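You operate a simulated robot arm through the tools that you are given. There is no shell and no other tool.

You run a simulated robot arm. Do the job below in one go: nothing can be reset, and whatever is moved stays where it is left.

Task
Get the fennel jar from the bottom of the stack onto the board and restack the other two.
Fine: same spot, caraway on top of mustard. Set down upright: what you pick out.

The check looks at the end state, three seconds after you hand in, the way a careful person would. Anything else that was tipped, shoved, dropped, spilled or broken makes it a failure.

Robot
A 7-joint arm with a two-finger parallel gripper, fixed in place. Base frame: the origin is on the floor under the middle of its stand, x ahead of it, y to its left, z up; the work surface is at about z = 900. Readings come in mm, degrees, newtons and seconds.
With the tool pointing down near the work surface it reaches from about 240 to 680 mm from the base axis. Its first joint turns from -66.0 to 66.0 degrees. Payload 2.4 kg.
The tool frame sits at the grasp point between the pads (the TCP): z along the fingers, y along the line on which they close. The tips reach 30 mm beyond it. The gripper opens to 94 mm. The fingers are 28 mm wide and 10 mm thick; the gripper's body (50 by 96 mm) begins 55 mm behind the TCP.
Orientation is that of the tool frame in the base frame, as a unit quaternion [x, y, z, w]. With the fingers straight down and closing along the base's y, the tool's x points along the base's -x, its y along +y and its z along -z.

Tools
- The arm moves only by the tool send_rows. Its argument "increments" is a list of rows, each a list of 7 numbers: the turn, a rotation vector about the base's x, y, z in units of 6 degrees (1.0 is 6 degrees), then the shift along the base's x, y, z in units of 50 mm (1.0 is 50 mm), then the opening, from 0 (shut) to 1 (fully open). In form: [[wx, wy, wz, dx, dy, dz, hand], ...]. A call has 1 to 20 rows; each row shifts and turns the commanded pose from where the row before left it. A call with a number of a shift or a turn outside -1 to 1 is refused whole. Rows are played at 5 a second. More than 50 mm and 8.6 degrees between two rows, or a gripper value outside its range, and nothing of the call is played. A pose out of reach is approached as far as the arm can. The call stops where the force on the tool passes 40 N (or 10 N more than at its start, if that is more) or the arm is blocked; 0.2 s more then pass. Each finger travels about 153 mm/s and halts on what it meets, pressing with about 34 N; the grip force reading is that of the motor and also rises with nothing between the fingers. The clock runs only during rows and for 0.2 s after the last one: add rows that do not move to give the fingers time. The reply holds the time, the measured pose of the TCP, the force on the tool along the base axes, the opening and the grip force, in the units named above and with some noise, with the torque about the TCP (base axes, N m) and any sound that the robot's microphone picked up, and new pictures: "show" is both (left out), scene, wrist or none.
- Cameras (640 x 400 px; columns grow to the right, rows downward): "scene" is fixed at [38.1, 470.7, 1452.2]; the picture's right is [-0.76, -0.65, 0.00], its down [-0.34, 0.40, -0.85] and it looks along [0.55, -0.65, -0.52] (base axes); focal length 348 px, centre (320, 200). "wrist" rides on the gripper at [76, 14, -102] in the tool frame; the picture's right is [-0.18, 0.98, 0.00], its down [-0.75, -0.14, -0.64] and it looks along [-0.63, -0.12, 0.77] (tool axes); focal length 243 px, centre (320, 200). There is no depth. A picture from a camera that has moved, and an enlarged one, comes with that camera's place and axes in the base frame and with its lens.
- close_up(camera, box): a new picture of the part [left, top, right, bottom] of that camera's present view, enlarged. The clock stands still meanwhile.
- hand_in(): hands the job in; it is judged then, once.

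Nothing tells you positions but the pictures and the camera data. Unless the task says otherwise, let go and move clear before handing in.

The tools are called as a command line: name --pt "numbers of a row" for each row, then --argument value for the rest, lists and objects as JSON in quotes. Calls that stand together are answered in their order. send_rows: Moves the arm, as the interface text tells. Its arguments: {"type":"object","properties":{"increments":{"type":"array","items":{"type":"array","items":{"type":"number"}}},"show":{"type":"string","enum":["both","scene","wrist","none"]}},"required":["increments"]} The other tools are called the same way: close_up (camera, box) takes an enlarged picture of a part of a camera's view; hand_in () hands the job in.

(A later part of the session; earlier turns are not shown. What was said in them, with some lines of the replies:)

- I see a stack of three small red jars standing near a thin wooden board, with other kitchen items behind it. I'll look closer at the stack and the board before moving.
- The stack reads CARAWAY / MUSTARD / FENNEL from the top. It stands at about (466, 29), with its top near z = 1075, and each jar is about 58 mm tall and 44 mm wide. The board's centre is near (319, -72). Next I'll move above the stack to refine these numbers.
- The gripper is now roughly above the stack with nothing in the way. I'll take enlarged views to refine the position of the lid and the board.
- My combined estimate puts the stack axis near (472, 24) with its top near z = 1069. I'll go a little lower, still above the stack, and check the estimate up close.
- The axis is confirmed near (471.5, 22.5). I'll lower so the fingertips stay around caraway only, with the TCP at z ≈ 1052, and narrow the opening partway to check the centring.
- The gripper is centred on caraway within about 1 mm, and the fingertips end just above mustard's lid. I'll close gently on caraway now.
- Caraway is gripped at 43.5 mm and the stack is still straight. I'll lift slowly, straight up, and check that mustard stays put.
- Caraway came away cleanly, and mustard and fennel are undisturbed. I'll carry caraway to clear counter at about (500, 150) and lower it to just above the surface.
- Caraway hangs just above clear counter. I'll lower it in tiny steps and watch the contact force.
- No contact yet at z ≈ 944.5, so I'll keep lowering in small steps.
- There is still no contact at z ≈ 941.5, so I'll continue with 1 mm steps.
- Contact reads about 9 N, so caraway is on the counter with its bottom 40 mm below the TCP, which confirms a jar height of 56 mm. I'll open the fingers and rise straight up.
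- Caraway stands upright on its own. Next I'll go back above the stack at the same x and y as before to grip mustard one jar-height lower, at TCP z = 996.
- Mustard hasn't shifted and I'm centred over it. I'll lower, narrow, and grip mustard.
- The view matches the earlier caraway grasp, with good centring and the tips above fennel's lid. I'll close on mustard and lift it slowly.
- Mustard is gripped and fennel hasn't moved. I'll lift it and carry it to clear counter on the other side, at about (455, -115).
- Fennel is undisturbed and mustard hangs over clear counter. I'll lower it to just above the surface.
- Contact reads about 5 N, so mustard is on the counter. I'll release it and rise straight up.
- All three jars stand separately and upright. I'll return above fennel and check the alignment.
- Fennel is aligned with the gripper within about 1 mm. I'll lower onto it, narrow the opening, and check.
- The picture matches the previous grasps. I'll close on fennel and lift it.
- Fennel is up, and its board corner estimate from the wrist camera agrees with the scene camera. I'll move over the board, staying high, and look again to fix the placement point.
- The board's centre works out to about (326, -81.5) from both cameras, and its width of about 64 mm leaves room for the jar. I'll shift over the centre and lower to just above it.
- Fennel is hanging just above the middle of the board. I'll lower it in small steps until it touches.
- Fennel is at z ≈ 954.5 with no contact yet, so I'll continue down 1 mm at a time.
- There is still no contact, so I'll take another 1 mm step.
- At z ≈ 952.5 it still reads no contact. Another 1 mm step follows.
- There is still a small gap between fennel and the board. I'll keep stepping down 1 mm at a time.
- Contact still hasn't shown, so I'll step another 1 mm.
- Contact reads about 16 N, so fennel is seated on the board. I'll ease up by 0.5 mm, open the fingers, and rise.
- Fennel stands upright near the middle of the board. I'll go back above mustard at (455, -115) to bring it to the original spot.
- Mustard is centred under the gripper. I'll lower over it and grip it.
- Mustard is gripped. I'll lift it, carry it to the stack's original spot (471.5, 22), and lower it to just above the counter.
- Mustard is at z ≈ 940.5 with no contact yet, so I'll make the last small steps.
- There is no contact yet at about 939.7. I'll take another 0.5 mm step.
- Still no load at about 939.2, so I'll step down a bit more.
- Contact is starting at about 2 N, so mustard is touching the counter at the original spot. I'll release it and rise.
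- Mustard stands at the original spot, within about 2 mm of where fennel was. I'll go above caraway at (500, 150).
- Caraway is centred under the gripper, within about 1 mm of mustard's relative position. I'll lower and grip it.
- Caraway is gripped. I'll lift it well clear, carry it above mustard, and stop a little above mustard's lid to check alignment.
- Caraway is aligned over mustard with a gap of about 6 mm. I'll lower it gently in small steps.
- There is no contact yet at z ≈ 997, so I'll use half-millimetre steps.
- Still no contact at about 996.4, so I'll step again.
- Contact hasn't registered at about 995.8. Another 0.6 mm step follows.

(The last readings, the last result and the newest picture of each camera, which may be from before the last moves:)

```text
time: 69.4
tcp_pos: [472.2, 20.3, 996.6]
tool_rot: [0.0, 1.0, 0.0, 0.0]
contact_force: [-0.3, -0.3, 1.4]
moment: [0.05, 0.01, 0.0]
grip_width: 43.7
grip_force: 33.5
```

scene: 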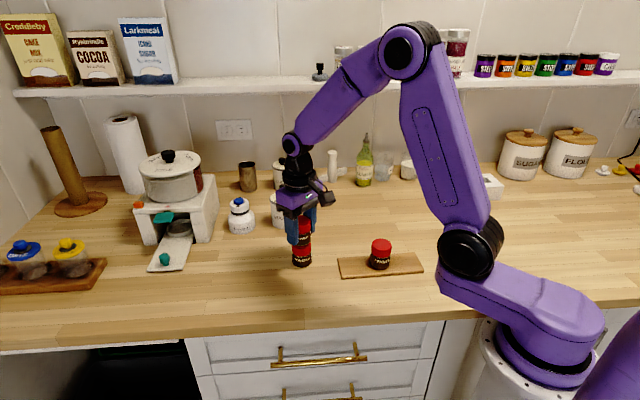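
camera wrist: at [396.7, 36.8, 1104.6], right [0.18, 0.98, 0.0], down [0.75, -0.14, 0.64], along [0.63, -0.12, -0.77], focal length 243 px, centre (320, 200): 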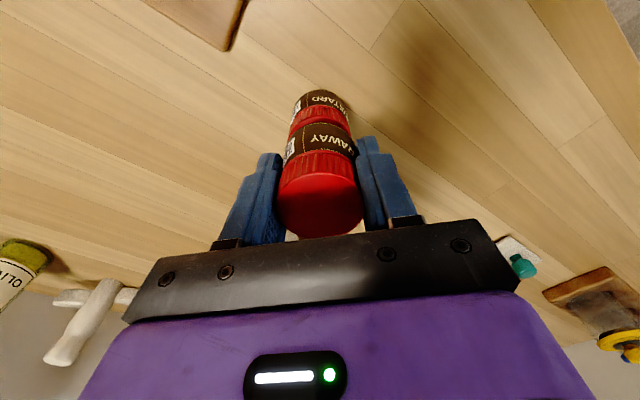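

The vertical force is starting to rise, to about 1.4 N. I'll take one more tiny step to seat the jar.

send_rows --pt "0 0 0 0 0 -0.008 0.3" --pt "0 0 0 0 0 0 0.3" --show "both"

close_up --camera "scene" --box '[270, 190, 340, 280]'

```text
time: 70.0
tcp_pos: [473.1, 22.2, 995.3]
tool_rot: [0.0, 1.0, 0.001, 0.002]
contact_force: [-1.3, 1.9, 7.2]
moment: [0.08, 0.07, 0.02]
grip_width: 44.1
grip_force: 34.4
camera wrist: at [396.2, 36.4, 1098.4], right [0.18, 0.98, 0.0], down [0.75, -0.14, 0.64], along [0.63, -0.12, -0.77], focal length 243 px, centre (320, 200)
```

scene: 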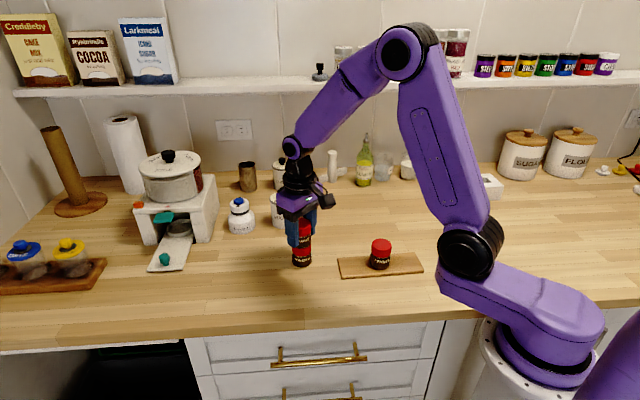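
wrist: 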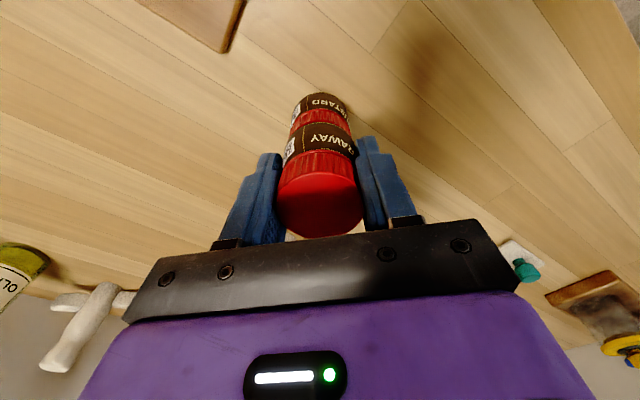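

```text
4.44 times, centred on (305, 235) of scene
camera zoom: at [37.9, 470.8, 1452.2], right [-0.76, -0.65, 0.0], down [-0.33, 0.4, -0.85], along [0.55, -0.65, -0.52], focal length 1548 px, centre (387, 44)
```

zoom: 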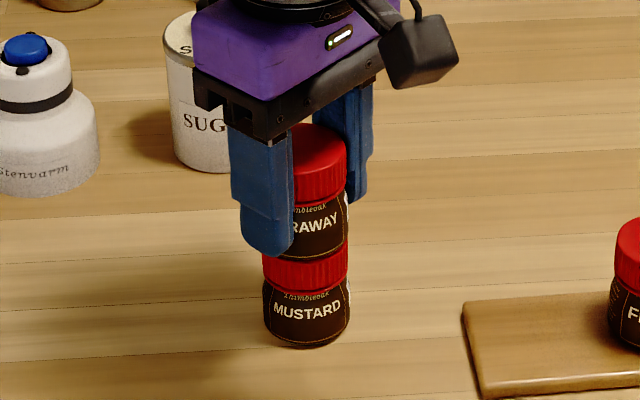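

Caraway is seated on mustard with about 7 N, and the stack looks straight. I'll relieve the load slightly, open gradually, and rise straight up.

send_rows --pt "0 0 0 0 0 0.006 0.3" --pt "0 0 0 0 0 0 0.42" --pt "0 0 0 0 0 0 0.46" --pt "0 0 0 0 0 0 0.5" --pt "0 0 0 0 0 0 0.6" --pt "0 0 0 0 0 0 0.8" --pt "0 0 0 0 0 0 0.95" --pt "0 0 0 0 0 0.1 1" --pt "0 0 0 0 0 0.4 1" --pt "0 0 0 0 0 0.6 1" --pt "0 0 0 0 0 0.8 1" --pt "0 0 0 0 0 0.8 1" --pt "0 0 0 0 0 0.4 1" --pt "0 0 0 0 0 0 1" --show "both"

close_up --camera "scene" --box '[270, 190, 340, 280]'

close_up --camera "wrist" --box '[220, 40, 420, 190]'

close_up --camera "scene" --box '[230, 160, 430, 300]'

```text
time: 73.0
tcp_pos: [473.1, 22.3, 1150.5]
tool_rot: [0.0, 1.0, 0.001, 0.0]
contact_force: [-0.4, 0.0, 0.9]
moment: [0.02, 0.01, -0.02]
grip_width: 94.0
grip_force: 0.1
camera wrist: at [397.1, 36.8, 1253.6], right [0.18, 0.98, 0.0], down [0.75, -0.14, 0.64], along [0.63, -0.12, -0.77], focal length 243 px, centre (320, 200)
```

scene: 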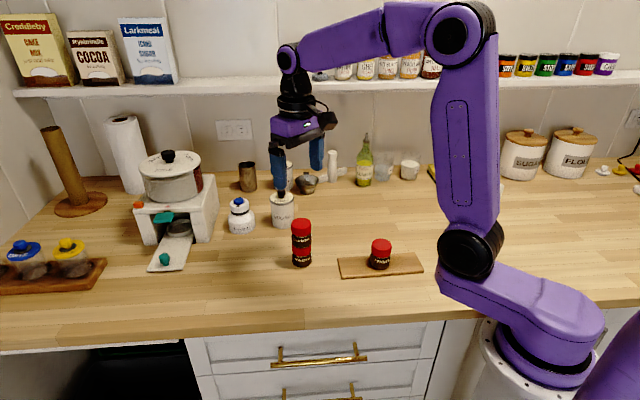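
wrist: 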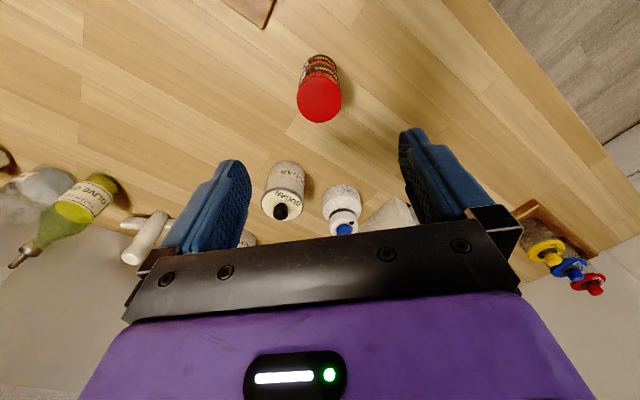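

```text
4.44 times, centred on (305, 235) of scene
camera zoom: at [38.1, 470.7, 1452.2], right [-0.76, -0.65, 0.0], down [-0.34, 0.4, -0.85], along [0.55, -0.65, -0.52], focal length 1548 px, centre (387, 44)
```

zoom: 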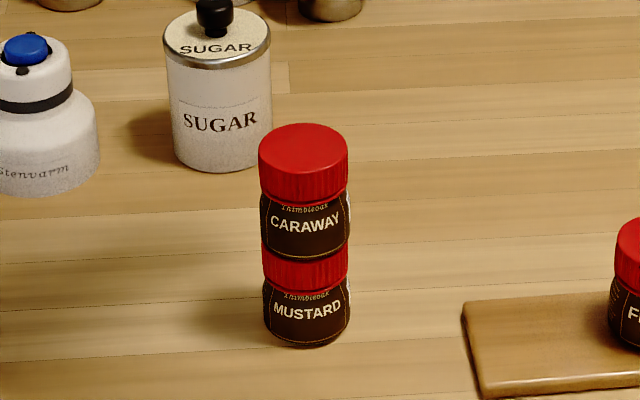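

```text
2.67 times, centred on (320, 115) of wrist
camera zoom: at [397.1, 36.8, 1253.6], right [0.18, 0.98, 0.0], down [0.75, -0.14, 0.64], along [0.63, -0.12, -0.77], focal length 647 px, centre (320, 427)
```

zoom: 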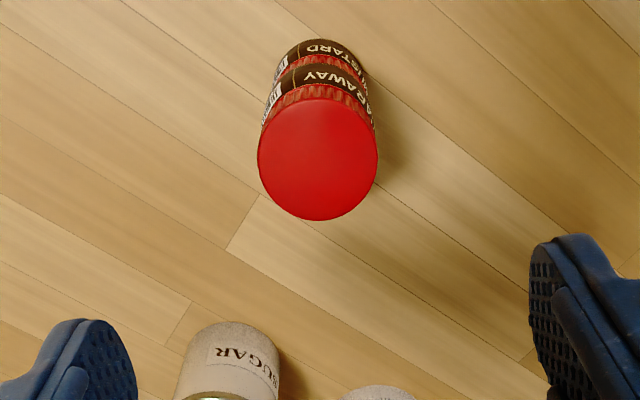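

```text
2.86 times, centred on (330, 230) of scene
camera zoom: at [38.1, 470.7, 1452.2], right [-0.76, -0.65, 0.0], down [-0.34, 0.4, -0.85], along [0.55, -0.65, -0.52], focal length 995 px, centre (291, 114)
```

zoom: 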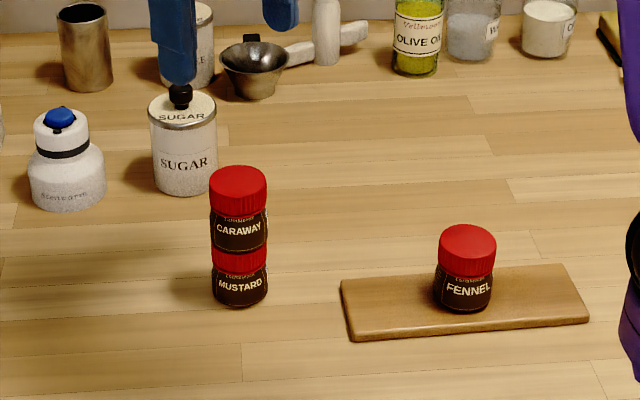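

The stack is back on its original spot with caraway on top of mustard, and fennel stands upright on the board. Nothing else has moved, so I'll retreat a little further and do a last check.

send_rows --pt "0 0 0 0 0 0.5 1" --pt "0 0 0 0 0 0.8 1" --pt "0 0 0 0 0.3 0.5 1" --pt "0 0 0 0 0.6 0 1" --pt "0 0 0 0 0.6 0 1" --pt "0 0 0 0 0.3 0 1" --pt "0 0 0 0 0 0 1" --show "scene"

close_up --camera "scene" --box '[230, 160, 430, 300]'

```text
time: 74.6
tcp_pos: [472.0, 111.5, 1240.8]
tool_rot: [0.0, 1.0, 0.0, 0.0]
contact_force: [0.5, 0.1, 0.0]
moment: [-0.01, -0.07, -0.02]
grip_width: 94.1
grip_force: 0.0
```

scene: 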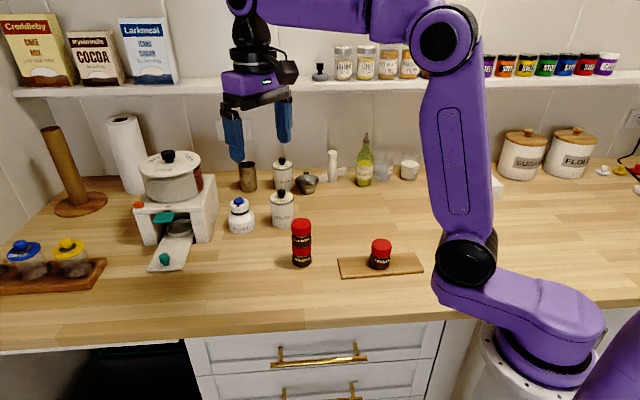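

```text
2.86 times, centred on (330, 230) of scene
camera zoom: at [38.0, 470.8, 1452.2], right [-0.76, -0.65, 0.0], down [-0.34, 0.4, -0.85], along [0.55, -0.65, -0.52], focal length 995 px, centre (291, 114)
```

zoom: 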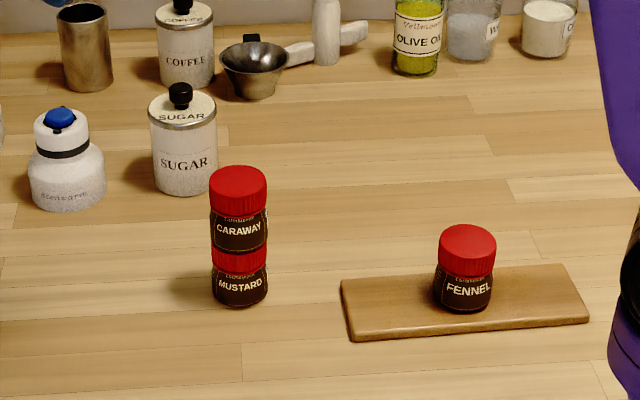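

Fennel is upright on the board, caraway sits on mustard at the original spot, and everything else is untouched with the arm clear. I'm handing in.

hand_in

```text
The job is handed in.
```

The job is handed in. The fennel jar stands upright near the middle of the board. Mustard is back at the stack's original spot, within about 2 mm of where fennel stood, with caraway on top of it.

In the last picture both jars in the stack were straight. The other items on the counter looked unmoved, and the gripper was open and well clear. I don't have the result of the check.
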